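You operate a simulated robot arm through the tools that you are given. There is no shell and no other tool.

You run a simulated robot arm. Do the job below in one go: nothing can be reset, and whatever is moved stays where it is left.

TASK
Take the yellow lock out, bring the air on and set the pressure the chart gives.
Fine: lock down on the machine, blue button once; free the orange slider for the dial, lock it after. Where these are worked on the way, their far stop is far enough and under half their travel is too little: orange slider.

It is judged by the outcome, as a careful person would: the job done as asked, and still so three seconds after it is handed in. It fails if anything else is knocked over, pushed out of place, dropped, spilled or broken.

THE ROBOT
A 6-joint arm with a three-finger gripper, fixed in place. Base frame: the origin is on the floor under the middle of its stand, x ahead of it, y to its left, z up. Lengths are in m, angles in degrees, forces in N, time in s.
It reaches about 1.213 m from its shoulder. Its first joint turns from -166.0 to 166.0 degrees. Payload 4.89 kg.
The TCP is the grasp point between the finger pads, 0.03 m short of the fingertips. In the tool frame z runs along the fingers and y along their closing line. The gripper opens to 0.164 m; its body begins 0.125 m behind the TCP.
Orientation is told as [roll, pitch, yaw] about the base's x, y, z axes, in that order, counted from this pose: with the fingers straight down and closing along the base's y, the tool's x points along the base's -x, its y along +y and its z along -z.

THE INTERFACE
- The arm moves only by the tool servo_tool. Its argument "motion" is a list of rows, each a list of 7 numbers: the shift along the tool's x, y, z in m, then the turn, a rotation vector about the tool's x, y, z in degrees, then the closure, from 0 (fully open) to 1 (shut). In form: [[tx, ty, tz, ax, ay, az, jaw], ...]. A call has 1 to 20 rows; each row shifts and turns the commanded pose from where the row before left it, along the tool's axes as they then stand. Each row takes 0.2 s and may step no farther than 0.05 m and 8.6 degrees from the row before; otherwise, or with a gripper value out of range, the whole call is refused. Where a pose cannot be reached the arm comes as near as it can. A force on the tool above 40 N (or 10 N above the force at the start of the call, whichever is more), or a blocked arm, ends the call early, and 0.2 s more pass. The fingers move at their own pace (about 0.108 m/s each) and stop on an object; they squeeze with about 33 N. The grip force told is the motor's: it shows also when the fingers shut on nothing. Time passes only in rows, and 0.2 s behind the last, so rows that do not move let the fingers close. It gives the time, the measured TCP pose, the force on the tool (base axes), the opening and the grip force at its end, in the units of the frame above (readings bear some noise), with the torque about the TCP (base axes, N m) and any sound that the robot's microphone picked up.
- Cameras (640 x 400 px; columns grow to the right, rows downward): "scene" is fixed at [0.0487, -0.6511, 1.6388]; the picture's right is [0.60, -0.80, 0.00], its down [-0.45, -0.33, -0.83] and it looks along [0.66, 0.50, -0.56] (base axes); focal length 369 px, centre (320, 200). "wrist" rides on the gripper at [0.076, -0.002, -0.152] in the tool frame; the picture's right is [0.02, 1.00, 0.00], its down [-0.88, 0.02, -0.47] and it looks along [-0.47, 0.01, 0.88] (tool axes); focal length 247 px, centre (320, 200). There is no depth. A picture from a camera that has moved, and an enlarged one, comes with that camera's place and axes in the base frame and with its lens.
- capture(camera): a new picture of that camera. No time passes.
- lift_body(by): moves the trunk up (or, below 0, down) by that many m; the arm rides with it, the base frame stays. It gives what a move gives, with no picture.
- zoom(camera, box): a new picture of the part [left, top, right, bottom] of that camera's present view, enlarged. No time passes.
- sign_off(): hands the job in; it is judged then, once.

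Nothing tells you positions but the pictures and the camera data. Unless the task says otherwise, let go and move clear before handing in.

The tools are called by a JSON object that holds its "method" and its "body". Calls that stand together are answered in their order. servo_tool: Moves the arm, as the interface text tells. Its arguments: {"type":"object","properties":{"motion":{"type":"array","items":{"type":"array","items":{"type":"number"}}}},"required":["motion"]} The other tools are called the same way: lift_body (by) moves the trunk up or down; capture (camera) takes a picture; zoom (camera, box) takes an enlarged picture of a part of a camera's view; sign_off () hands the job in.

At the start:

```text
clock: 0.0
tool_pos: [0.5854, -0.1026, 1.2876]
tcp_rot: [0.0, 0.0, 0.1]
wrist_force: [0.0, -0.1, -1.0]
torque: [0.0, 0.0, 0.0]
finger_gap: 0.1641
grip_force: 0.0
trunk travel left (down, up): [-0.175, 0.215]
```

scene: 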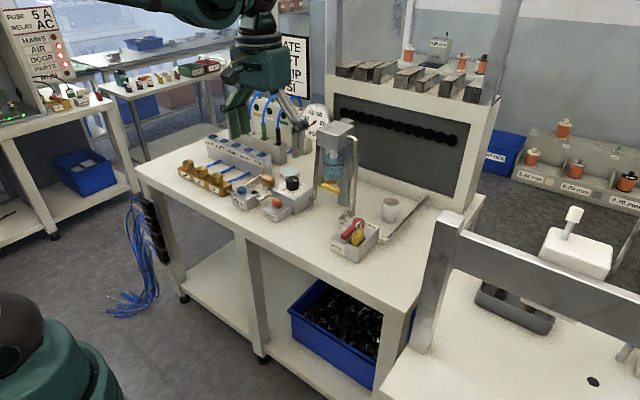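
wrist: 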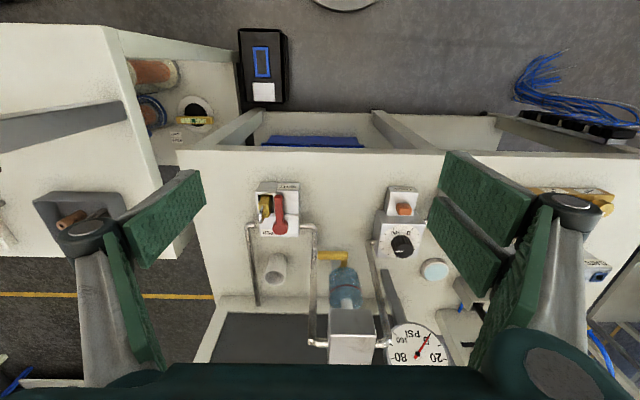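

I see a workbench with a valve assembly, a gauge, a regulator and a lock tray. I'll look closer at several parts before moving anything.

{"method": "zoom", "body": {"camera": "scene", "box": [160, 130, 320, 230]}}

{"method": "zoom", "body": {"camera": "scene", "box": [280, 110, 440, 270]}}

{"method": "zoom", "body": {"camera": "scene", "box": [220, 0, 340, 160]}}

{"method": "zoom", "body": {"camera": "wrist", "box": [220, 170, 480, 370]}}

{"method": "zoom", "body": {"camera": "scene", "box": [0, 0, 160, 140]}}

```text
4.00 times, centred on (240, 180) of scene
camera zoom: at [0.0487, -0.6511, 1.6388], right [0.6, -0.8, 0.0], down [-0.45, -0.33, -0.83], along [0.66, 0.5, -0.56], focal length 1474 px, centre (640, 280)
```

zoom: 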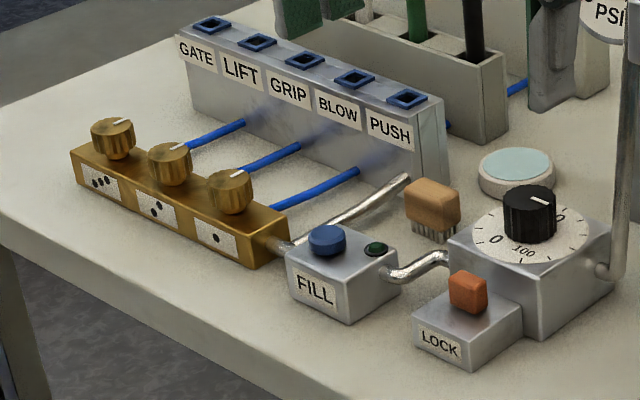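

```text
2.50 times, centred on (360, 190) of scene
camera zoom: at [0.0487, -0.6511, 1.6388], right [0.6, -0.8, 0.0], down [-0.45, -0.33, -0.83], along [0.66, 0.5, -0.56], focal length 921 px, centre (220, 225)
```

zoom: 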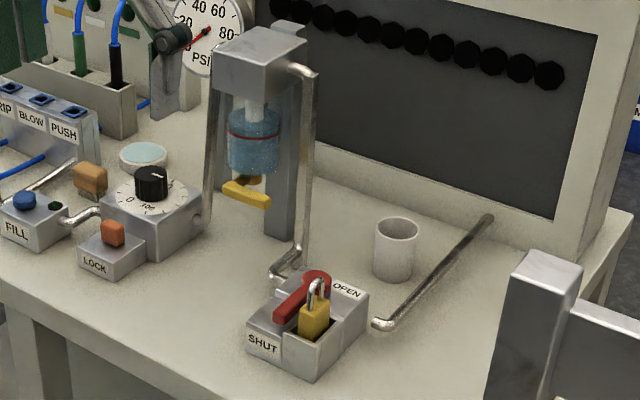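

```text
2.50 times, centred on (280, 80) of scene
camera zoom: at [0.0487, -0.6511, 1.6388], right [0.6, -0.8, 0.0], down [-0.45, -0.33, -0.83], along [0.66, 0.5, -0.56], focal length 921 px, centre (420, 500)
```

zoom: 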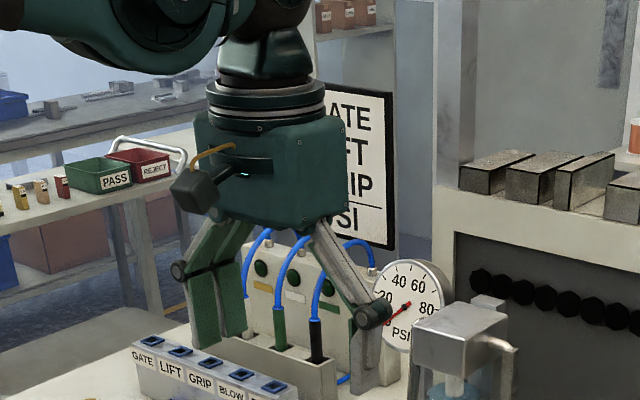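

```text
2.00 times, centred on (350, 270) of wrist
camera zoom: at [0.5083, -0.1043, 1.4393], right [-0.02, 1.0, 0.0], down [0.88, 0.02, 0.47], along [0.47, 0.01, -0.88], focal length 494 px, centre (260, 60)
```

zoom: 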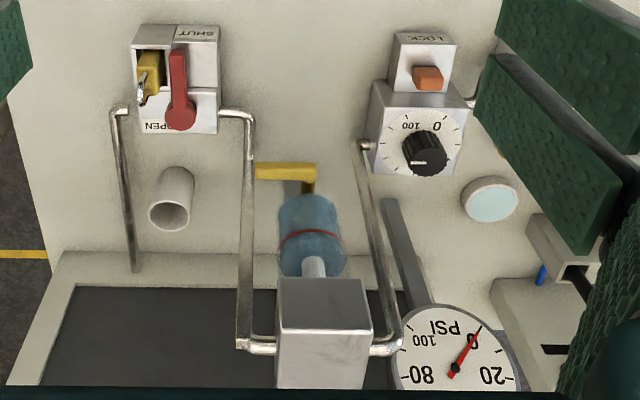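

```text
2.86 times, centred on (80, 70) of scene
camera zoom: at [0.0487, -0.6511, 1.6388], right [0.6, -0.8, 0.0], down [-0.45, -0.33, -0.83], along [0.66, 0.5, -0.56], focal length 1053 px, centre (1006, 571)
```

zoom: 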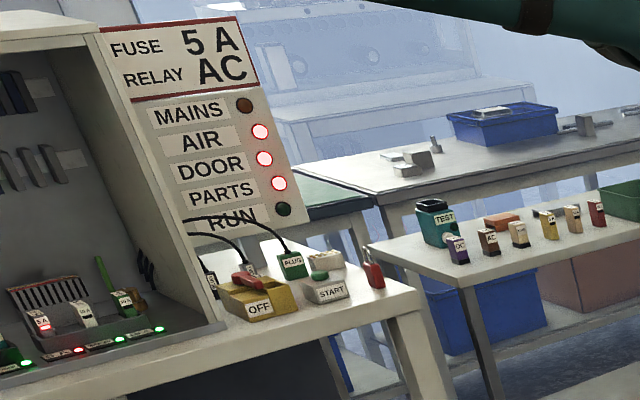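

I see the padlock through the valve box on the bench, the regulator with its dial and LOCK slider, and a wall chart hidden behind the gripper. I'll shift the arm sideways toward -y to uncover the chart.

{"method": "servo_tool", "body": {"motion": [[0, -0.04, 0, 0, 0, 0, 0], [0, -0.04, 0, 0, 0, 0, 0], [0, -0.04, 0, 0, 0, 0, 0], [0, -0.04, 0, 0, 0, 0, 0], [0, -0.04, 0, 0, 0, 0, 0]]}}

{"method": "capture", "body": {"camera": "scene"}}

{"method": "capture", "body": {"camera": "wrist"}}

```text
clock: 1.2
tool_pos: [0.5865, -0.303, 1.2859]
tcp_rot: [0.0, 0.0, 0.1]
wrist_force: [-1.0, 1.2, 1.1]
torque: [-0.17, -0.09, 0.04]
finger_gap: 0.1641
grip_force: 0.0
trunk travel left (down, up): [-0.175, 0.215]
```

```text
taken
```

scene: 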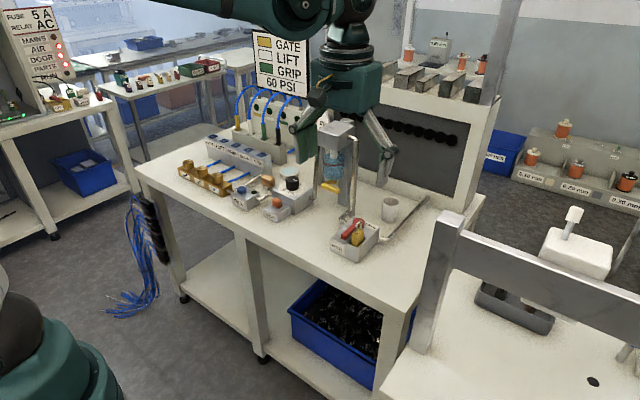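

```text
taken
camera wrist: at [0.5097, -0.3046, 1.4398], right [-0.02, 1.0, 0.0], down [0.88, 0.02, 0.47], along [0.47, 0.01, -0.88], focal length 247 px, centre (320, 200)
```

wrist: 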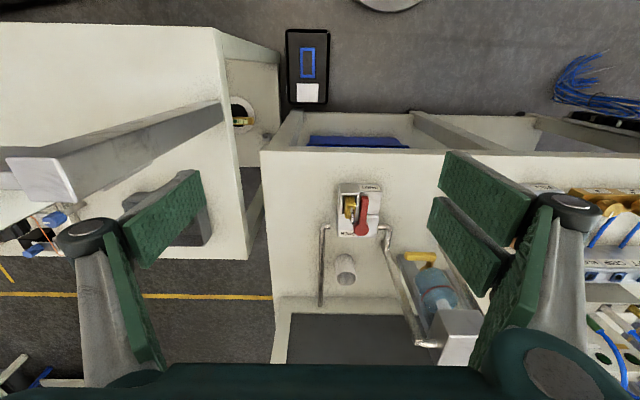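

{"method": "zoom", "body": {"camera": "scene", "box": [240, 20, 320, 100]}}

{"method": "zoom", "body": {"camera": "scene", "box": [320, 180, 440, 270]}}

{"method": "zoom", "body": {"camera": "wrist", "box": [300, 150, 420, 250]}}

{"method": "zoom", "body": {"camera": "scene", "box": [225, 160, 345, 230]}}

```text
5.00 times, centred on (280, 60) of scene
camera zoom: at [0.0487, -0.6511, 1.6388], right [0.6, -0.8, 0.0], down [-0.45, -0.33, -0.83], along [0.66, 0.5, -0.56], focal length 1843 px, centre (520, 900)
```

zoom: 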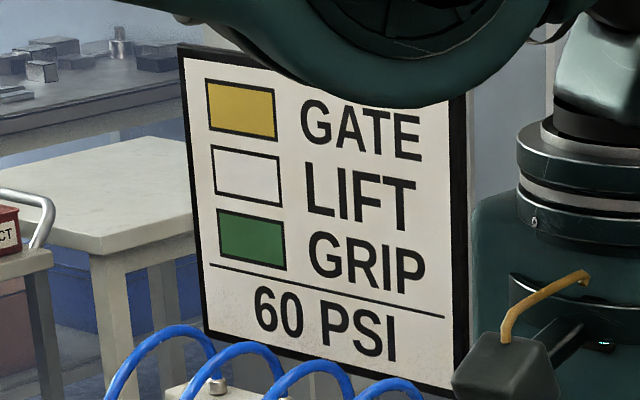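

```text
4.44 times, centred on (380, 225) of scene
camera zoom: at [0.0487, -0.6511, 1.6388], right [0.6, -0.8, 0.0], down [-0.45, -0.33, -0.83], along [0.66, 0.5, -0.56], focal length 1638 px, centre (53, 89)
```

zoom: 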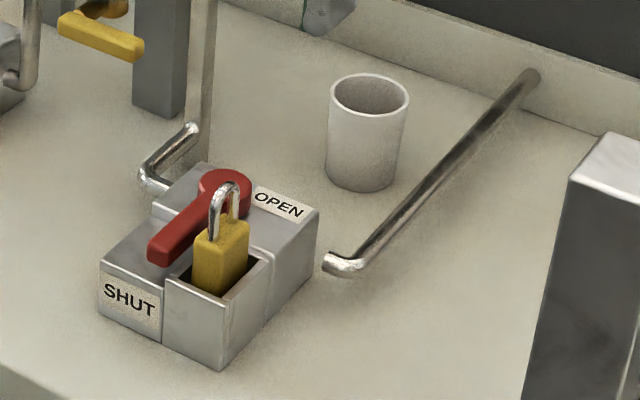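

```text
4.00 times, centred on (360, 200) of wrist
camera zoom: at [0.5097, -0.3046, 1.4398], right [-0.02, 1.0, 0.0], down [0.88, 0.02, 0.47], along [0.47, 0.01, -0.88], focal length 988 px, centre (160, 200)
```

zoom: 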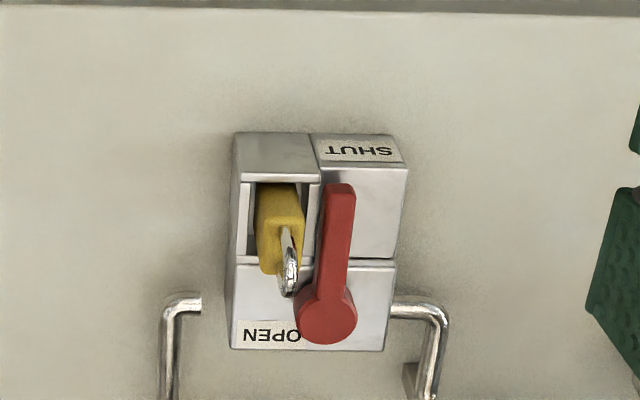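

```text
5.33 times, centred on (285, 195) of scene
camera zoom: at [0.0487, -0.6511, 1.6388], right [0.6, -0.8, 0.0], down [-0.45, -0.33, -0.83], along [0.66, 0.5, -0.56], focal length 1966 px, centre (507, 227)
```

zoom: 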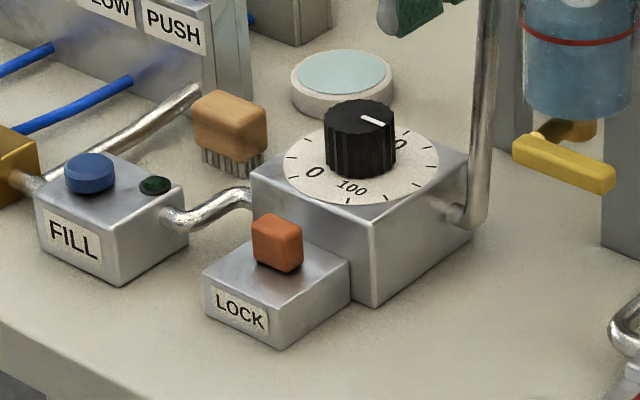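

The chart reads 60 PSI. The red lever sits at SHUT with the padlock standing in a pocket on its -y side, with OPEN towards -y. I'll move the wrist camera above the padlock to locate it precisely.

{"method": "servo_tool", "body": {"motion": [[-0.03, 0.011, 0.022, 0, 0, 0, 0.2], [-0.03, 0.011, 0.022, 0, 0, 0, 0.4], [-0.03, 0.011, 0.022, 0, 0, 0, 0.5], [-0.03, 0.011, 0.022, 0, 0, 0, 0.5], [-0.03, 0.011, 0.022, 0, 0, 0, 0.5], [-0.03, 0.011, 0.022, 0, 0, 0, 0.5], [0, 0, 0, 0, 0, 0, 0.5]]}}

{"method": "capture", "body": {"camera": "wrist"}}

{"method": "zoom", "body": {"camera": "scene", "box": [280, 100, 440, 260]}}

```text
clock: 2.8
tool_pos: [0.7668, -0.2389, 1.1538]
tcp_rot: [0.0, 0.0, -0.1]
wrist_force: [-0.2, -0.4, -2.0]
torque: [0.0, 0.1, 0.0]
finger_gap: 0.0819
grip_force: 0.1
trunk travel left (down, up): [-0.175, 0.215]
```

```text
taken
camera wrist: at [0.6898, -0.2395, 1.3063], right [-0.02, 1.0, 0.0], down [0.88, 0.02, 0.47], along [0.47, 0.01, -0.88], focal length 247 px, centre (320, 200)
```

wrist: 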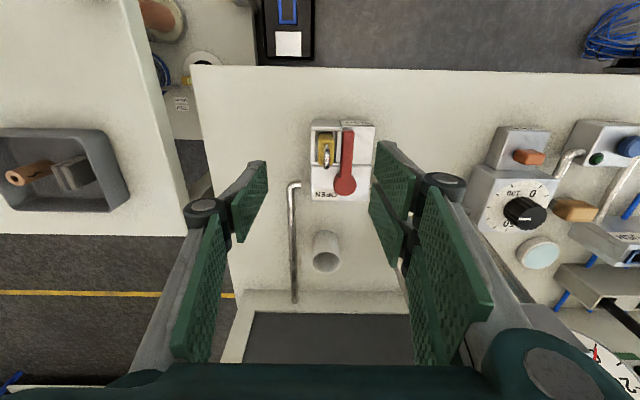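

```text
2.50 times, centred on (360, 180) of scene
camera zoom: at [0.0487, -0.6511, 1.6388], right [0.6, -0.8, 0.0], down [-0.45, -0.33, -0.83], along [0.66, 0.5, -0.56], focal length 921 px, centre (220, 250)
```

zoom: 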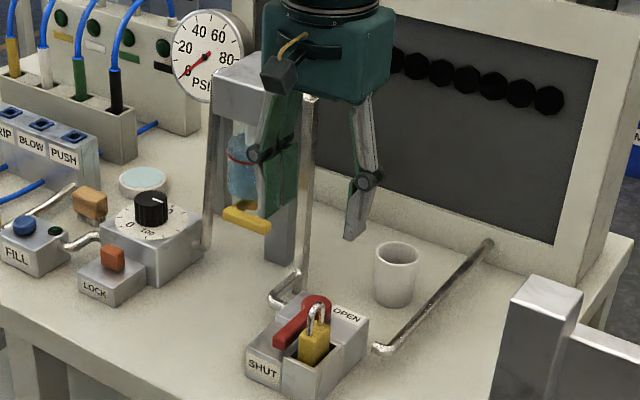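

{"method": "zoom", "body": {"camera": "wrist", "box": [280, 110, 400, 210]}}

{"method": "zoom", "body": {"camera": "wrist", "box": [460, 100, 640, 300]}}

{"method": "zoom", "body": {"camera": "scene", "box": [330, 200, 390, 260]}}

```text
4.00 times, centred on (340, 160) of wrist
camera zoom: at [0.6898, -0.2395, 1.3063], right [-0.02, 1.0, 0.0], down [0.88, 0.02, 0.47], along [0.47, 0.01, -0.88], focal length 988 px, centre (240, 360)
```

zoom: 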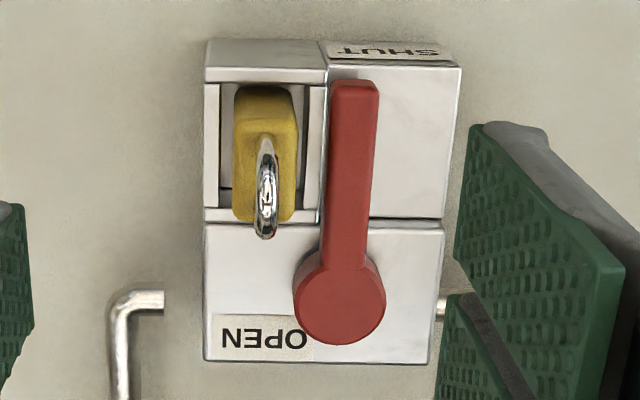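

```text
2.00 times, centred on (550, 200) of wrist
camera zoom: at [0.6898, -0.2395, 1.3063], right [-0.02, 1.0, 0.0], down [0.88, 0.02, 0.47], along [0.47, 0.01, -0.88], focal length 494 px, centre (-140, 200)
```

zoom: 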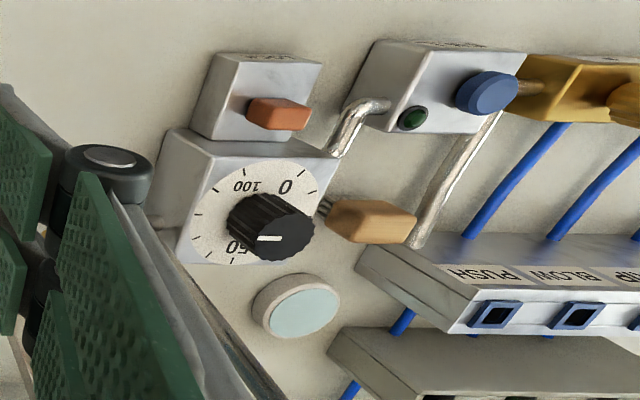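

```text
6.67 times, centred on (360, 230) of scene
camera zoom: at [0.0487, -0.6511, 1.6388], right [0.6, -0.8, 0.0], down [-0.45, -0.33, -0.83], along [0.66, 0.5, -0.56], focal length 2457 px, centre (53, 0)
```

zoom: 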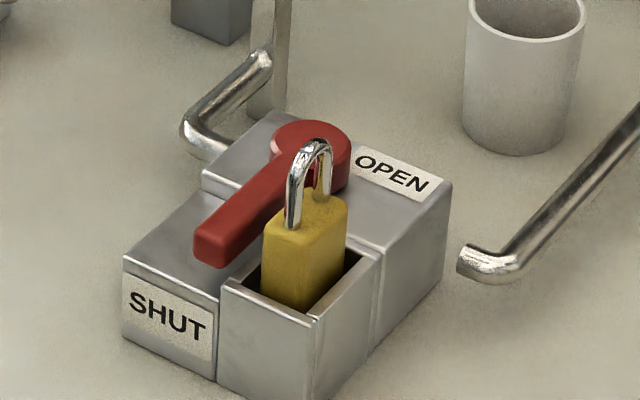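

{"method": "zoom", "body": {"camera": "wrist", "box": [150, 120, 310, 320]}}

{"method": "zoom", "body": {"camera": "wrist", "box": [350, 120, 510, 320]}}

{"method": "zoom", "body": {"camera": "scene", "box": [370, 90, 470, 200]}}

{"method": "zoom", "body": {"camera": "scene", "box": [350, 100, 450, 200]}}

```text
2.00 times, centred on (230, 220) of wrist
camera zoom: at [0.6898, -0.2395, 1.3063], right [-0.02, 1.0, 0.0], down [0.88, 0.02, 0.47], along [0.47, 0.01, -0.88], focal length 494 px, centre (500, 160)
```

zoom: 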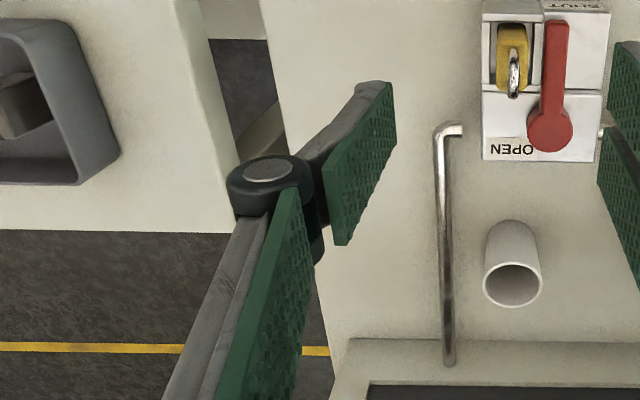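

```text
2.00 times, centred on (430, 220) of wrist
camera zoom: at [0.6898, -0.2395, 1.3063], right [-0.02, 1.0, 0.0], down [0.88, 0.02, 0.47], along [0.47, 0.01, -0.88], focal length 494 px, centre (100, 160)
```

zoom: 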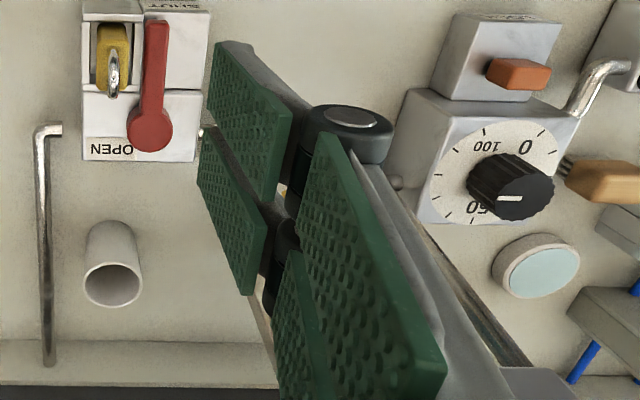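

```text
3.64 times, centred on (420, 145) of scene
camera zoom: at [0.0487, -0.6511, 1.6388], right [0.6, -0.8, 0.0], down [-0.45, -0.33, -0.83], along [0.66, 0.5, -0.56], focal length 1340 px, centre (-44, 400)
```

zoom: 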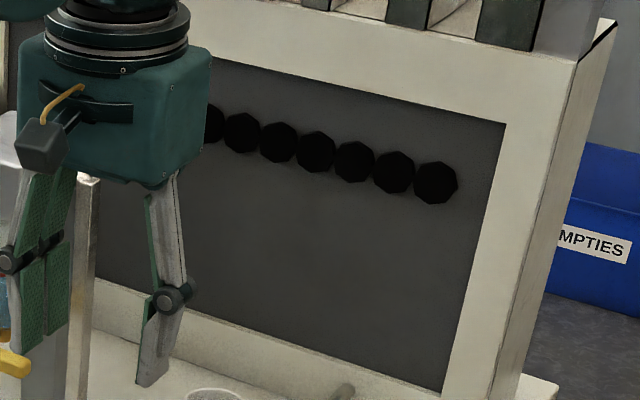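

```text
4.00 times, centred on (400, 150) of scene
camera zoom: at [0.0487, -0.6511, 1.6388], right [0.6, -0.8, 0.0], down [-0.45, -0.33, -0.83], along [0.66, 0.5, -0.56], focal length 1474 px, centre (0, 400)
```

zoom: 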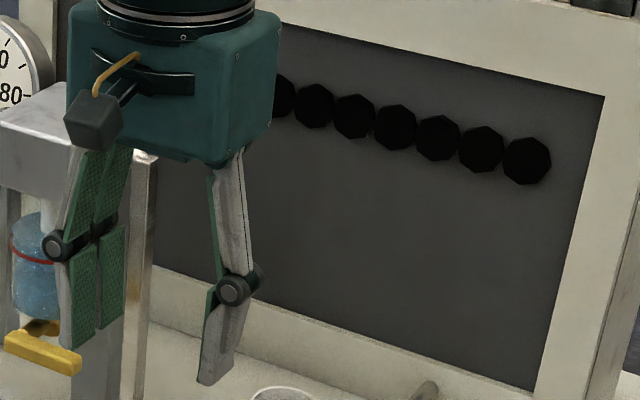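

The shackle top is near (0.805, -0.228, 0.98), with its plane along x, so closing along y suits it. I'll go down to a spot just above the padlock and check the alignment there.

{"method": "servo_tool", "body": {"motion": [[-0.0095, 0.0026, 0.031, 0, 0, 0, 0.6], [-0.0095, 0.0026, 0.031, 0, 0, 0, 0.7], [-0.0095, 0.0026, 0.031, 0, 0, 0, 0.7], [-0.0095, 0.0026, 0.031, 0, 0, 0, 0.7], [0, 0, 0, 0, 0, 0, 0.7]]}}

{"method": "capture", "body": {"camera": "wrist"}}

{"method": "zoom", "body": {"camera": "scene", "box": [320, 150, 420, 260]}}

```text
clock: 4.0
tool_pos: [0.8041, -0.2268, 1.0311]
tcp_rot: [0.1, 0.0, 0.0]
wrist_force: [0.6, 1.0, -0.1]
torque: [0.0, 0.06, 0.0]
finger_gap: 0.0491
grip_force: 0.1
trunk travel left (down, up): [-0.175, 0.215]
```

```text
taken
camera wrist: at [0.7271, -0.2288, 1.1832], right [-0.02, 1.0, 0.0], down [0.88, 0.02, 0.47], along [0.47, 0.01, -0.88], focal length 247 px, centre (320, 200)
```

wrist: 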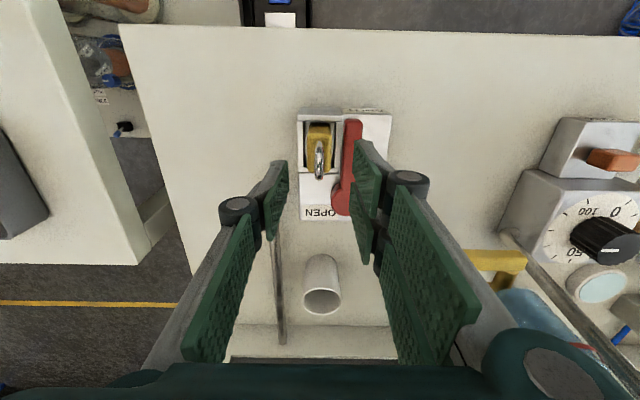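

```text
3.64 times, centred on (370, 205) of scene
camera zoom: at [0.0487, -0.6511, 1.6388], right [0.6, -0.8, 0.0], down [-0.45, -0.33, -0.83], along [0.66, 0.5, -0.56], focal length 1340 px, centre (138, 182)
```

zoom: 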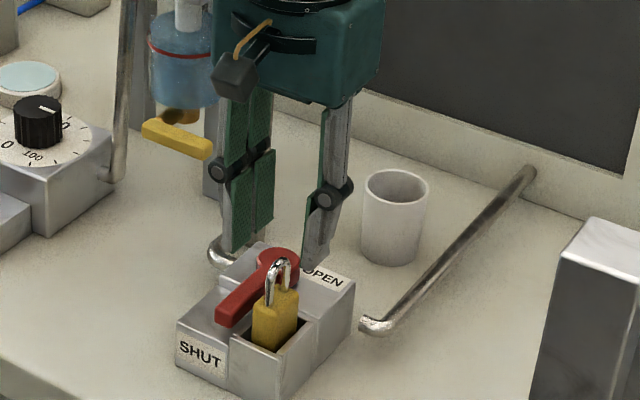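

{"method": "zoom", "body": {"camera": "wrist", "box": [260, 100, 400, 230]}}

```text
3.08 times, centred on (330, 165) of wrist
camera zoom: at [0.7271, -0.2288, 1.1832], right [-0.02, 1.0, 0.0], down [0.88, 0.02, 0.47], along [0.47, 0.01, -0.88], focal length 760 px, centre (289, 308)
```

zoom: 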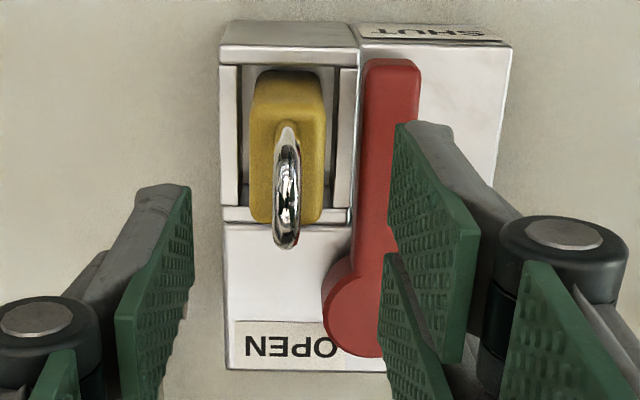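

The TCP is nearly centred on the shackle. I'll drop so the fingertips flank the shackle above the lever height, then close.

{"method": "servo_tool", "body": {"motion": [[0.0005, -0.0006, 0.017, 0, 0, 0, 0.7], [0.0005, -0.0006, 0.017, 0, 0, 0, 0.7], [0, 0, 0.014, 0, 0, 0, 0.7], [0, 0, 0, 0, 0, 0, 0.7]]}}

{"method": "zoom", "body": {"camera": "wrist", "box": [240, 90, 400, 230]}}

{"method": "zoom", "body": {"camera": "scene", "box": [320, 170, 400, 260]}}

```text
clock: 5.0
tool_pos: [0.8019, -0.2271, 0.9828]
tcp_rot: [0.0, 0.0, -0.1]
wrist_force: [0.6, -1.3, -0.3]
torque: [-0.01, 0.01, -0.01]
finger_gap: 0.0491
grip_force: 0.1
trunk travel left (down, up): [-0.175, 0.215]
```

```text
2.86 times, centred on (320, 160) of wrist
camera zoom: at [0.7247, -0.2289, 1.1349], right [-0.02, 1.0, 0.0], down [0.88, 0.02, 0.47], along [0.47, 0.01, -0.88], focal length 706 px, centre (320, 314)
```

zoom: 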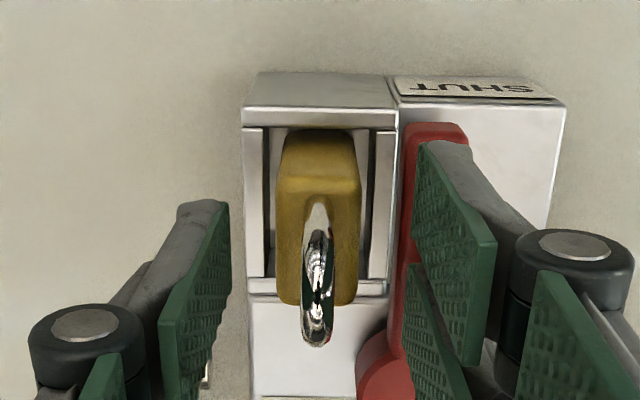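

```text
4.44 times, centred on (360, 215) of scene
camera zoom: at [0.0487, -0.6511, 1.6388], right [0.6, -0.8, 0.0], down [-0.45, -0.33, -0.83], along [0.66, 0.5, -0.56], focal length 1638 px, centre (142, 133)
```

zoom: 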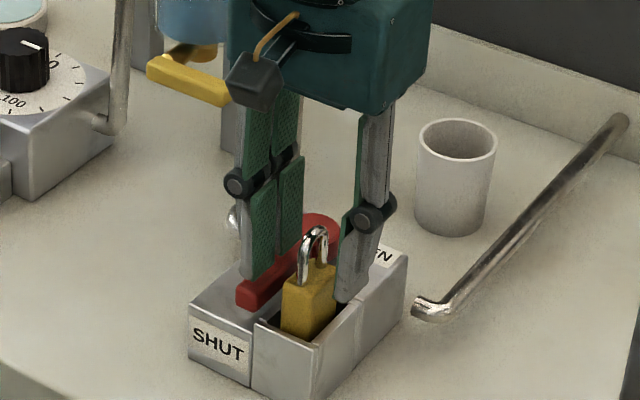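

{"method": "servo_tool", "body": {"motion": [[0, 0, 0, 0, 0, 0, 0.9], [0, 0, 0, 0, 0, 0, 1], [0, 0, 0, 0, 0, 0, 1], [0, 0, 0, 0, 0, 0, 1]]}}

{"method": "zoom", "body": {"camera": "wrist", "box": [240, 90, 400, 230]}}

{"method": "zoom", "body": {"camera": "scene", "box": [320, 170, 400, 260]}}

```text
clock: 6.0
tool_pos: [0.802, -0.2267, 0.9828]
tcp_rot: [0.0, -0.1, -0.1]
wrist_force: [0.2, 0.2, 0.7]
torque: [-0.02, -0.01, 0.0]
finger_gap: 0.0077
grip_force: 32.4
trunk travel left (down, up): [-0.175, 0.215]
```

```text
2.86 times, centred on (320, 160) of wrist
camera zoom: at [0.7245, -0.2288, 1.135], right [-0.02, 1.0, 0.0], down [0.88, 0.02, 0.47], along [0.47, 0.01, -0.88], focal length 706 px, centre (320, 314)
```

zoom: 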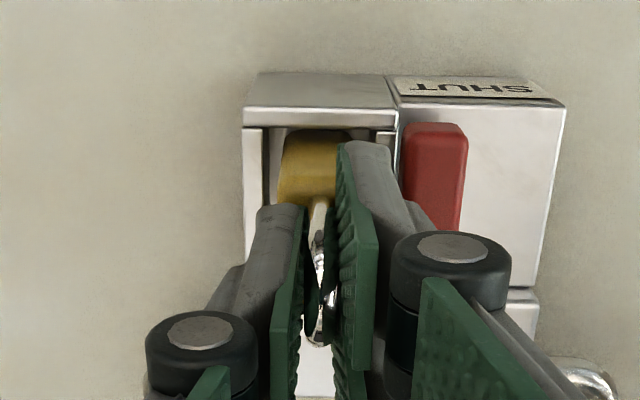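

```text
4.44 times, centred on (360, 215) of scene
camera zoom: at [0.0487, -0.6511, 1.6388], right [0.6, -0.8, 0.0], down [-0.45, -0.33, -0.83], along [0.66, 0.5, -0.56], focal length 1638 px, centre (142, 133)
```

zoom: 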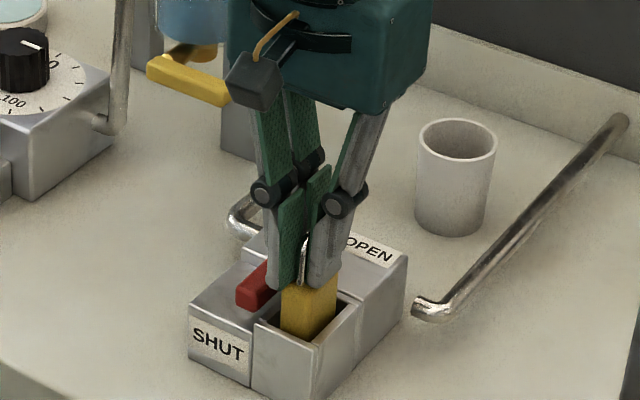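

The shackle is held at 7.7 mm opening. I'll lift slowly straight up and watch the force.

{"method": "servo_tool", "body": {"motion": [[0, 0, -0.01, 0, 0, 0, 1], [0, 0, -0.015, 0, 0, 0, 1], [0, 0, -0.02, 0, 0, 0, 1], [0, 0, -0.02, 0, 0, 0, 1], [0, 0, -0.02, 0, 0, 0, 1], [0, 0, 0, 0, 0, 0, 1]]}}

{"method": "zoom", "body": {"camera": "scene", "box": [310, 140, 430, 260]}}

{"method": "capture", "body": {"camera": "wrist"}}

```text
clock: 7.4
tool_pos: [0.8012, -0.2275, 1.0691]
tcp_rot: [0.0, 0.1, 0.0]
wrist_force: [0.2, 0.5, -1.2]
torque: [0.03, -0.04, 0.04]
finger_gap: 0.0073
grip_force: 33.1
trunk travel left (down, up): [-0.175, 0.215]
```

```text
3.33 times, centred on (370, 200) of scene
camera zoom: at [0.0487, -0.6511, 1.6388], right [0.6, -0.8, 0.0], down [-0.45, -0.33, -0.83], along [0.66, 0.5, -0.56], focal length 1228 px, centre (153, 200)
```

zoom: 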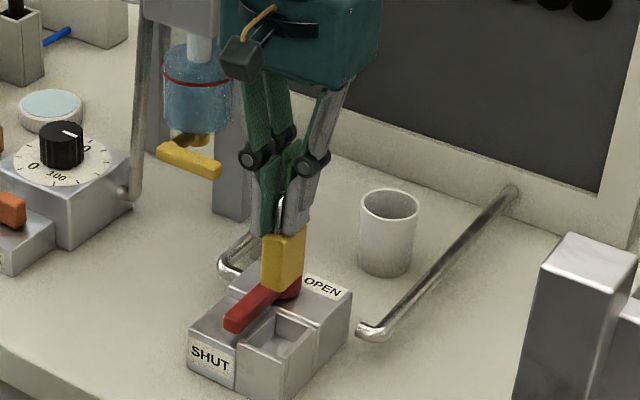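

```text
taken
camera wrist: at [0.7244, -0.2287, 1.2214], right [-0.02, 1.0, 0.0], down [0.88, 0.02, 0.47], along [0.47, 0.01, -0.88], focal length 247 px, centre (320, 200)
```

wrist: 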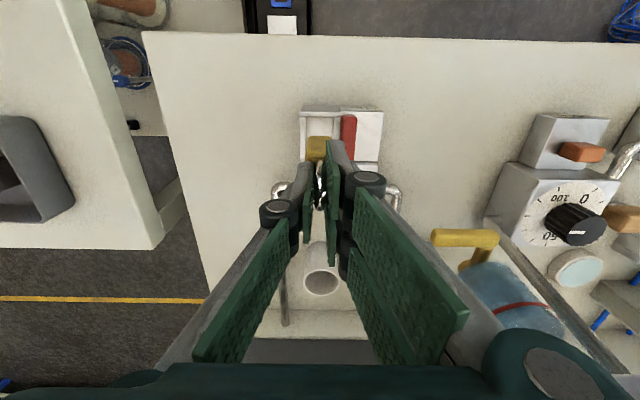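

The lock is out cleanly. I'll carry it to the free patch of bench near (0.79, -0.345) and lower it most of the way.

{"method": "servo_tool", "body": {"motion": [[0.003, -0.03, 0, 0, 0, 0, 1], [0.003, -0.03, 0, 0, 0, 0, 1], [0.003, -0.03, 0, 0, 0, 0, 1], [0.002, -0.0275, 0, 0, 0, 0, 1], [0, 0, 0.03, 0, 0, 0, 1], [0, 0, 0.03, 0, 0, 0, 1], [0, 0, 0.03, 0, 0, 0, 1], [0, 0, 0, 0, 0, 0, 1]]}}

{"method": "zoom", "body": {"camera": "scene", "box": [310, 160, 450, 280]}}

{"method": "capture", "body": {"camera": "wrist"}}

```text
clock: 9.2
tool_pos: [0.7921, -0.3456, 0.9774]
tcp_rot: [0.0, 0.0, 0.0]
wrist_force: [0.5, -0.1, -2.0]
torque: [-0.02, 0.02, -0.02]
finger_gap: 0.0073
grip_force: 32.8
trunk travel left (down, up): [-0.175, 0.215]
```

```text
3.33 times, centred on (380, 220) of scene
camera zoom: at [0.0487, -0.6511, 1.6388], right [0.6, -0.8, 0.0], down [-0.45, -0.33, -0.83], along [0.66, 0.5, -0.56], focal length 1228 px, centre (120, 133)
```

zoom: 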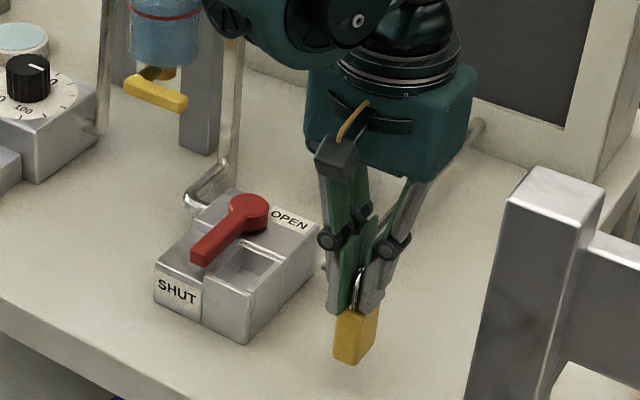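

```text
taken
camera wrist: at [0.7155, -0.3467, 1.1308], right [-0.02, 1.0, 0.0], down [0.88, 0.02, 0.47], along [0.47, 0.01, -0.88], focal length 247 px, centre (320, 200)
```

wrist: 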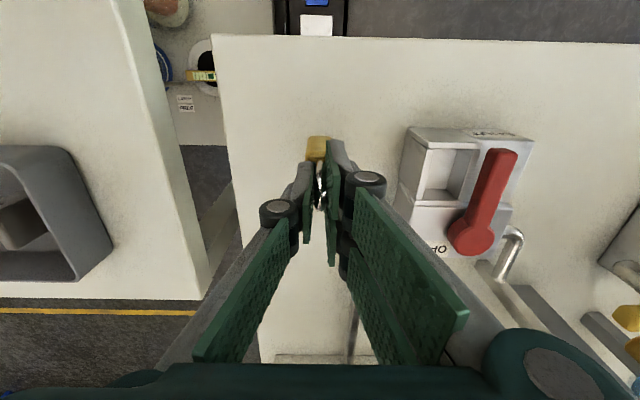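

{"method": "servo_tool", "body": {"motion": [[0, 0, 0.009, 0, 0, 0, 1], [0, 0, 0.007, 0, 0, 0, 1], [0, 0, 0, 0, 0, 0, 1]]}}

{"method": "servo_tool", "body": {"motion": [[0, 0, 0.003, 0, 0, 0, 1], [0, 0, 0, 0, 0, 0, 1]]}}

{"method": "zoom", "body": {"camera": "scene", "box": [360, 200, 430, 270]}}

```text
clock: 10.0
tool_pos: [0.7919, -0.3442, 0.9622]
tcp_rot: [0.0, -0.1, 0.1]
wrist_force: [-0.6, 0.0, -1.1]
torque: [0.01, -0.01, -0.04]
finger_gap: 0.0072
grip_force: 32.7
trunk travel left (down, up): [-0.175, 0.215]
```

```text
clock: 10.6
tool_pos: [0.7919, -0.3449, 0.9601]
tcp_rot: [0.0, 0.0, 0.0]
wrist_force: [0.5, 0.8, -1.1]
torque: [0.01, 0.02, -0.03]
finger_gap: 0.0076
grip_force: 32.9
trunk travel left (down, up): [-0.175, 0.215]
```

```text
5.71 times, centred on (395, 235) of scene
camera zoom: at [0.0487, -0.6511, 1.6388], right [0.6, -0.8, 0.0], down [-0.45, -0.33, -0.83], along [0.66, 0.5, -0.56], focal length 2106 px, centre (-109, 0)
```

zoom: 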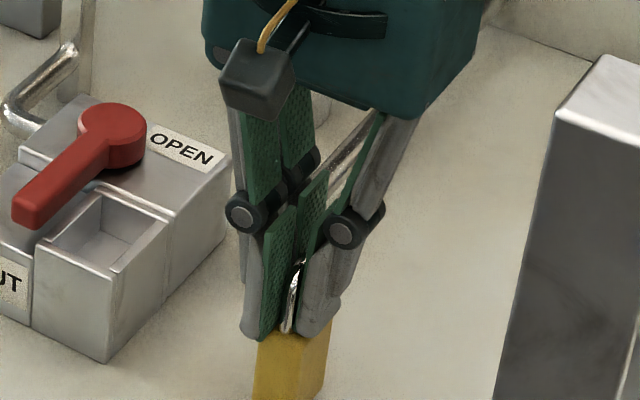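

Still in the air, with no contact force yet. I'll go down in small steps, watching the force.

{"method": "servo_tool", "body": {"motion": [[0, 0, 0.003, 0, 0, 0, 1], [0, 0, 0, 0, 0, 0, 1]]}}

{"method": "servo_tool", "body": {"motion": [[0, 0, 0.003, 0, 0, 0, 1], [0, 0, 0, 0, 0, 0, 1]]}}

{"method": "zoom", "body": {"camera": "scene", "box": [360, 220, 430, 290]}}

```text
clock: 11.2
tool_pos: [0.7927, -0.3444, 0.9567]
tcp_rot: [0.0, 0.0, 0.1]
wrist_force: [0.4, 0.4, -1.6]
torque: [-0.02, -0.03, -0.02]
finger_gap: 0.0073
grip_force: 33.2
trunk travel left (down, up): [-0.175, 0.215]
```

```text
clock: 11.8
tool_pos: [0.7914, -0.3448, 0.953]
tcp_rot: [-0.1, 0.0, -0.1]
wrist_force: [-0.9, 0.1, 0.3]
torque: [0.01, 0.03, 0.01]
finger_gap: 0.0072
grip_force: 32.5
trunk travel left (down, up): [-0.175, 0.215]
```

```text
5.71 times, centred on (395, 255) of scene
camera zoom: at [0.0487, -0.6511, 1.6388], right [0.6, -0.8, 0.0], down [-0.45, -0.33, -0.83], along [0.66, 0.5, -0.56], focal length 2106 px, centre (-109, -114)
```

zoom: 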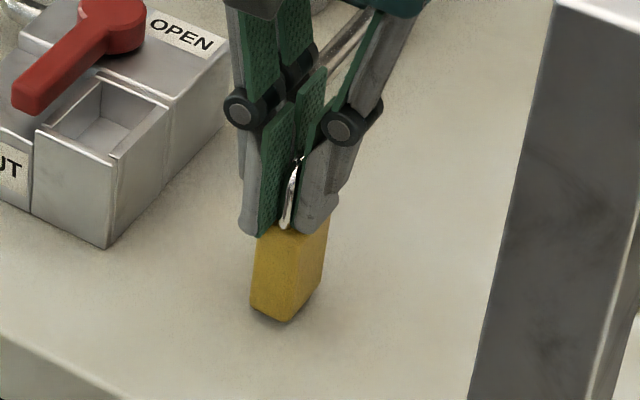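

{"method": "servo_tool", "body": {"motion": [[0, 0, 0.002, 0, 0, 0, 1], [0, 0, 0, 0, 0, 0, 1]]}}

{"method": "servo_tool", "body": {"motion": [[0, 0, 0.002, 0, 0, 0, 1], [0, 0, 0, 0, 0, 0, 1]]}}

{"method": "servo_tool", "body": {"motion": [[0, 0, 0.002, 0, 0, 0, 1], [0, 0, 0, 0, 0, 0, 1]]}}

{"method": "zoom", "body": {"camera": "scene", "box": [360, 220, 430, 290]}}

```text
clock: 12.4
tool_pos: [0.7914, -0.3452, 0.9505]
tcp_rot: [0.0, 0.0, 0.0]
wrist_force: [-0.3, 0.0, -0.2]
torque: [0.01, 0.05, -0.02]
finger_gap: 0.0075
grip_force: 33.0
trunk travel left (down, up): [-0.175, 0.215]
```

```text
clock: 13.0
tool_pos: [0.7918, -0.3451, 0.9499]
tcp_rot: [-0.1, -0.1, -0.1]
wrist_force: [-1.0, -0.6, -0.9]
torque: [-0.05, 0.02, 0.03]
finger_gap: 0.0073
grip_force: 33.2
trunk travel left (down, up): [-0.175, 0.215]
```

```text
clock: 13.6
tool_pos: [0.7922, -0.3444, 0.9473]
tcp_rot: [0.0, -0.1, 0.1]
wrist_force: [3.7, -1.4, 13.5]
torque: [-0.06, -0.31, -0.01]
finger_gap: 0.0074
grip_force: 32.8
trunk travel left (down, up): [-0.175, 0.215]
```

```text
5.71 times, centred on (395, 255) of scene
camera zoom: at [0.0487, -0.6511, 1.6388], right [0.6, -0.8, 0.0], down [-0.45, -0.33, -0.83], along [0.66, 0.5, -0.56], focal length 2106 px, centre (-109, -114)
```

zoom: 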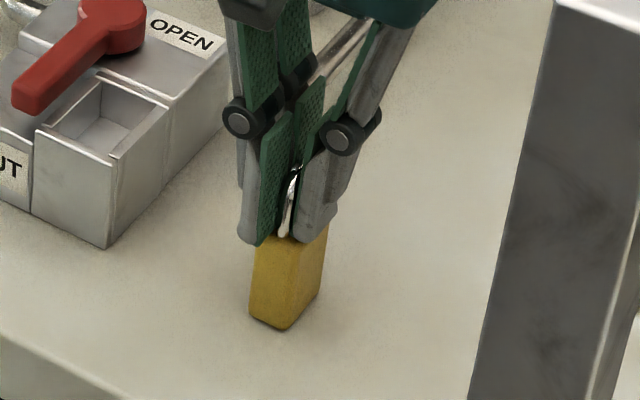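

The lock now rests on the bench. I'll relieve the push slightly and open the fingers gently.

{"method": "servo_tool", "body": {"motion": [[0, 0, -0.001, 0, 0, 0, 1], [0, 0, 0, 0, 0, 0, 0.94], [0, 0, 0, 0, 0, 0, 0.88], [0, 0, 0, 0, 0, 0, 0.82], [0, 0, 0, 0, 0, 0, 0.76], [0, 0, 0, 0, 0, 0, 0.7], [0, 0, 0, 0, 0, 0, 0.65]]}}

{"method": "zoom", "body": {"camera": "scene", "box": [360, 220, 430, 290]}}

{"method": "zoom", "body": {"camera": "wrist", "box": [240, 90, 400, 230]}}

```text
clock: 15.2
tool_pos: [0.7914, -0.3453, 0.9478]
tcp_rot: [0.0, 0.0, -0.1]
wrist_force: [1.5, 1.0, 0.6]
torque: [0.02, 0.02, -0.04]
finger_gap: 0.0572
grip_force: 0.1
trunk travel left (down, up): [-0.175, 0.215]
```

```text
5.71 times, centred on (395, 255) of scene
camera zoom: at [0.0487, -0.6511, 1.6388], right [0.6, -0.8, 0.0], down [-0.45, -0.33, -0.83], along [0.66, 0.5, -0.56], focal length 2106 px, centre (-109, -114)
```

zoom: 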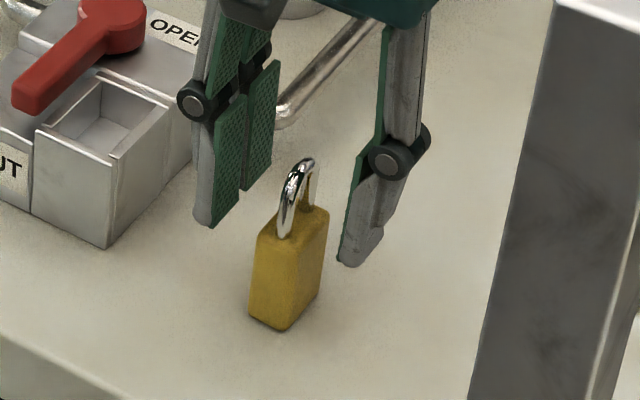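

```text
2.86 times, centred on (320, 160) of wrist
camera zoom: at [0.7142, -0.347, 1.1003], right [-0.02, 1.0, 0.0], down [0.88, 0.02, 0.47], along [0.47, 0.01, -0.88], focal length 706 px, centre (320, 314)
```

zoom: 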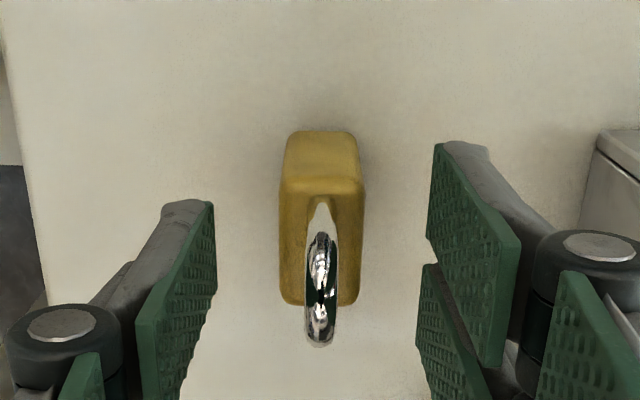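

The padlock stands upright and free on the bench. I'll rise clear and look at the lever and the valve box heights before pushing.

{"method": "servo_tool", "body": {"motion": [[0, 0, -0.02, 0, 0, 0, 0.65], [0, 0, -0.03, 0, 0, 0, 0.65], [0, 0, -0.03, 0, 0, 0, 0.65], [0, 0, -0.03, 0, 0, 0, 0.65], [0.02, 0.03, -0.01, 0, 0, 0, 1], [0.02, 0.03, 0, 0, 0, 0, 1], [0.02, 0.03, 0, 0, 0, 0, 1], [0.02, 0.03, 0, 0, 0, 0, 1], [0, 0, 0, 0, 0, 0, 1]]}}

{"method": "capture", "body": {"camera": "wrist"}}

{"method": "zoom", "body": {"camera": "scene", "box": [325, 200, 415, 270]}}

```text
clock: 17.2
tool_pos: [0.7117, -0.2261, 1.0708]
tcp_rot: [0.0, 0.0, 0.0]
wrist_force: [0.1, 0.5, 1.0]
torque: [-0.02, -0.09, 0.0]
finger_gap: 0.0002
grip_force: 32.9
trunk travel left (down, up): [-0.175, 0.215]
```

```text
taken
camera wrist: at [0.6339, -0.2273, 1.2222], right [-0.02, 1.0, 0.0], down [0.88, 0.02, 0.47], along [0.47, 0.01, -0.88], focal length 247 px, centre (320, 200)
```

wrist: 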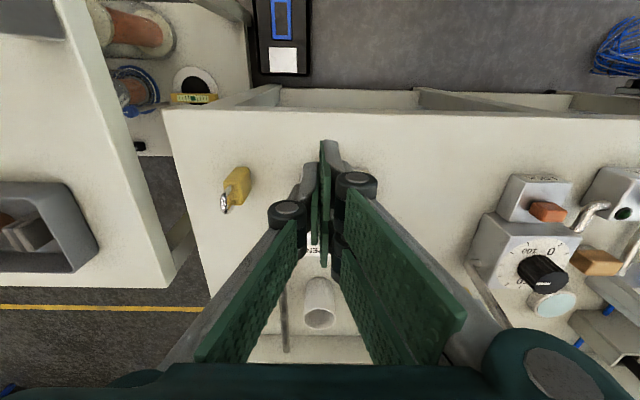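

```text
5.71 times, centred on (370, 235) of scene
camera zoom: at [0.0487, -0.6511, 1.6388], right [0.6, -0.8, 0.0], down [-0.45, -0.33, -0.83], along [0.66, 0.5, -0.56], focal length 2106 px, centre (34, 0)
```

zoom: 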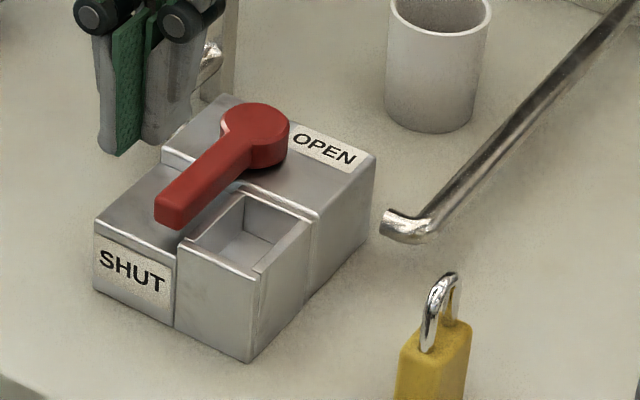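

The lever runs along -x from a pivot near (0.851, -0.195), with its top around z 0.938 and the blocks below at or under 0.92. I'll place the closed fingers on its +y side, just above the block, and check before pushing.

{"method": "servo_tool", "body": {"motion": [[-0.0257, 0.027, 0.0133, 0, 0, 0, 1], [-0.0257, 0.027, 0.0133, 0, 0, 0, 1], [-0.0257, 0.027, 0.0133, 0, 0, 0, 1], [0, 0, 0.02, 0, 0, 0, 1], [0, 0, 0.02, 0, 0, 0, 1], [0, 0, 0, 0, 0, 0, 1]]}}

{"method": "zoom", "body": {"camera": "wrist", "box": [220, 90, 380, 250]}}

{"method": "zoom", "body": {"camera": "scene", "box": [315, 180, 395, 260]}}

```text
clock: 18.6
tool_pos: [0.7883, -0.1437, 0.9876]
tcp_rot: [-0.1, 0.2, 0.1]
wrist_force: [0.5, 0.4, 0.5]
torque: [-0.01, 0.02, 0.0]
finger_gap: 0.0
grip_force: 33.1
trunk travel left (down, up): [-0.175, 0.215]
```

```text
2.50 times, centred on (300, 170) of wrist
camera zoom: at [0.7113, -0.1447, 1.14], right [-0.02, 1.0, 0.0], down [0.88, 0.02, 0.47], along [0.47, 0.01, -0.88], focal length 617 px, centre (370, 275)
```

zoom: 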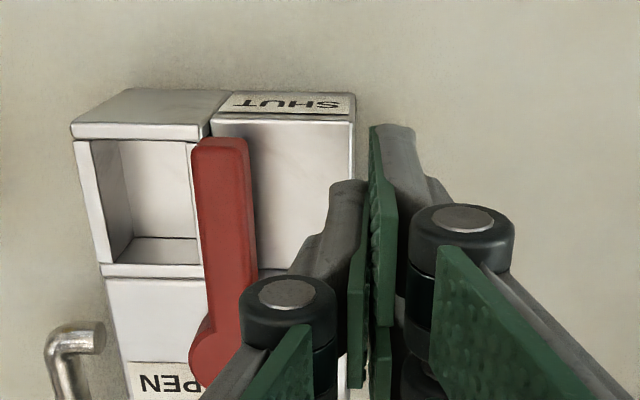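

```text
5.00 times, centred on (355, 220) of scene
camera zoom: at [0.0487, -0.6511, 1.6388], right [0.6, -0.8, 0.0], down [-0.45, -0.33, -0.83], along [0.66, 0.5, -0.56], focal length 1843 px, centre (145, 100)
```

zoom: 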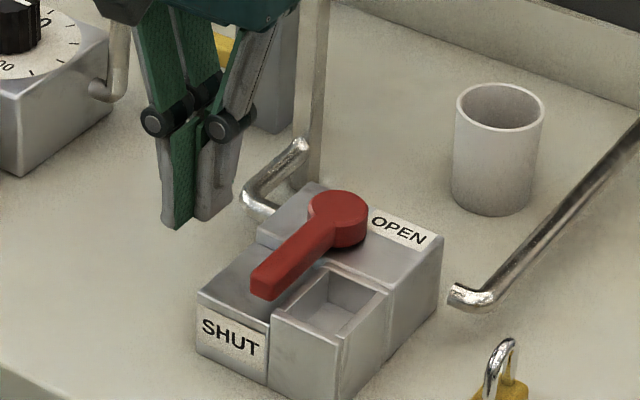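

{"method": "servo_tool", "body": {"motion": [[0, 0, 0.016, 0, 0, 0, 1], [0, 0, 0.016, 0, 0, 0, 1], [0, 0, 0, 0, 0, 0, 1]]}}

{"method": "zoom", "body": {"camera": "scene", "box": [315, 180, 395, 260]}}

{"method": "zoom", "body": {"camera": "wrist", "box": [220, 90, 380, 250]}}

```text
clock: 19.4
tool_pos: [0.7879, -0.1452, 0.9554]
tcp_rot: [0.1, 0.1, 0.1]
wrist_force: [0.2, -0.5, 0.4]
torque: [0.01, -0.01, 0.02]
finger_gap: 0.0001
grip_force: 33.2
trunk travel left (down, up): [-0.175, 0.215]
```

```text
5.00 times, centred on (355, 220) of scene
camera zoom: at [0.0487, -0.6511, 1.6388], right [0.6, -0.8, 0.0], down [-0.45, -0.33, -0.83], along [0.66, 0.5, -0.56], focal length 1843 px, centre (145, 100)
```

zoom: 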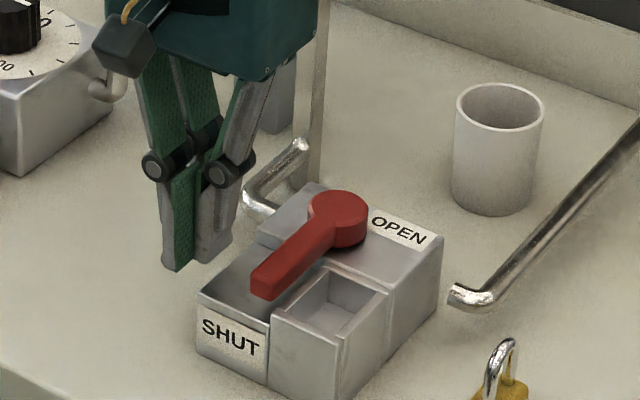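

```text
2.50 times, centred on (300, 170) of wrist
camera zoom: at [0.711, -0.1455, 1.1081], right [-0.02, 1.0, 0.0], down [0.88, 0.02, 0.47], along [0.47, 0.01, -0.88], focal length 617 px, centre (370, 275)
```

zoom: 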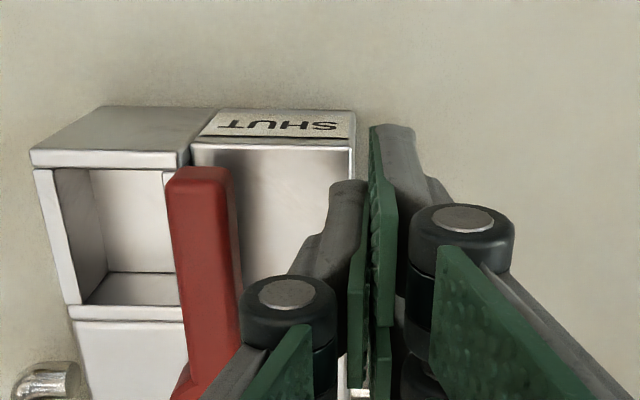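

{"method": "servo_tool", "body": {"motion": [[0, -0.014, 0, 0, 0, 0, 1], [-0.001, -0.014, 0, 0, 0, 0, 1], [0.002, -0.008, 0, 0, 0, 0, 1], [0.0016, -0.008, 0, 0, 0, 0, 1], [0, -0.008, 0, 0, 0, 0, 1], [0, -0.008, 0, 0, 0, 0, 1]]}}

{"method": "zoom", "body": {"camera": "scene", "box": [315, 180, 395, 260]}}

{"method": "zoom", "body": {"camera": "wrist", "box": [220, 90, 380, 250]}}

```text
clock: 20.8
tool_pos: [0.7855, -0.2039, 0.9569]
tcp_rot: [0.0, 0.0, 0.0]
wrist_force: [0.5, 0.0, 0.5]
torque: [-0.04, 0.0, -0.03]
finger_gap: 0.0
grip_force: 33.1
trunk travel left (down, up): [-0.175, 0.215]
```

```text
5.00 times, centred on (355, 220) of scene
camera zoom: at [0.0487, -0.6511, 1.6388], right [0.6, -0.8, 0.0], down [-0.45, -0.33, -0.83], along [0.66, 0.5, -0.56], focal length 1843 px, centre (145, 100)
```

zoom: 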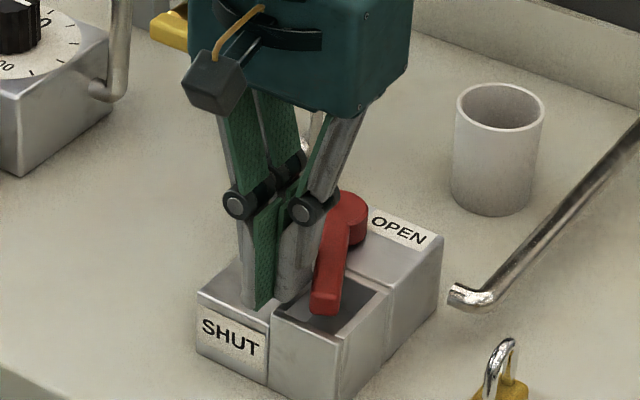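

```text
2.50 times, centred on (300, 170) of wrist
camera zoom: at [0.709, -0.2053, 1.1091], right [-0.02, 1.0, 0.0], down [0.88, 0.02, 0.47], along [0.47, 0.01, -0.88], focal length 617 px, centre (370, 275)
```

zoom: 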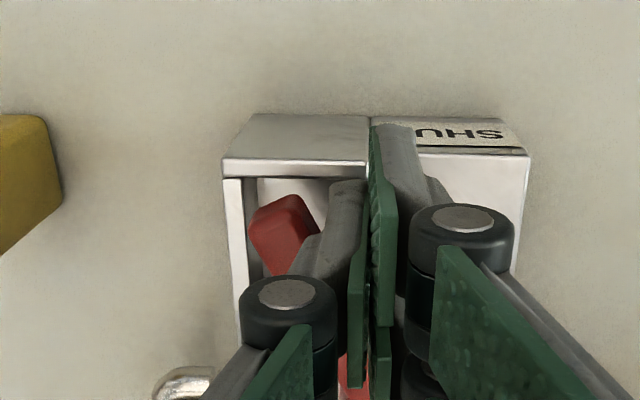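

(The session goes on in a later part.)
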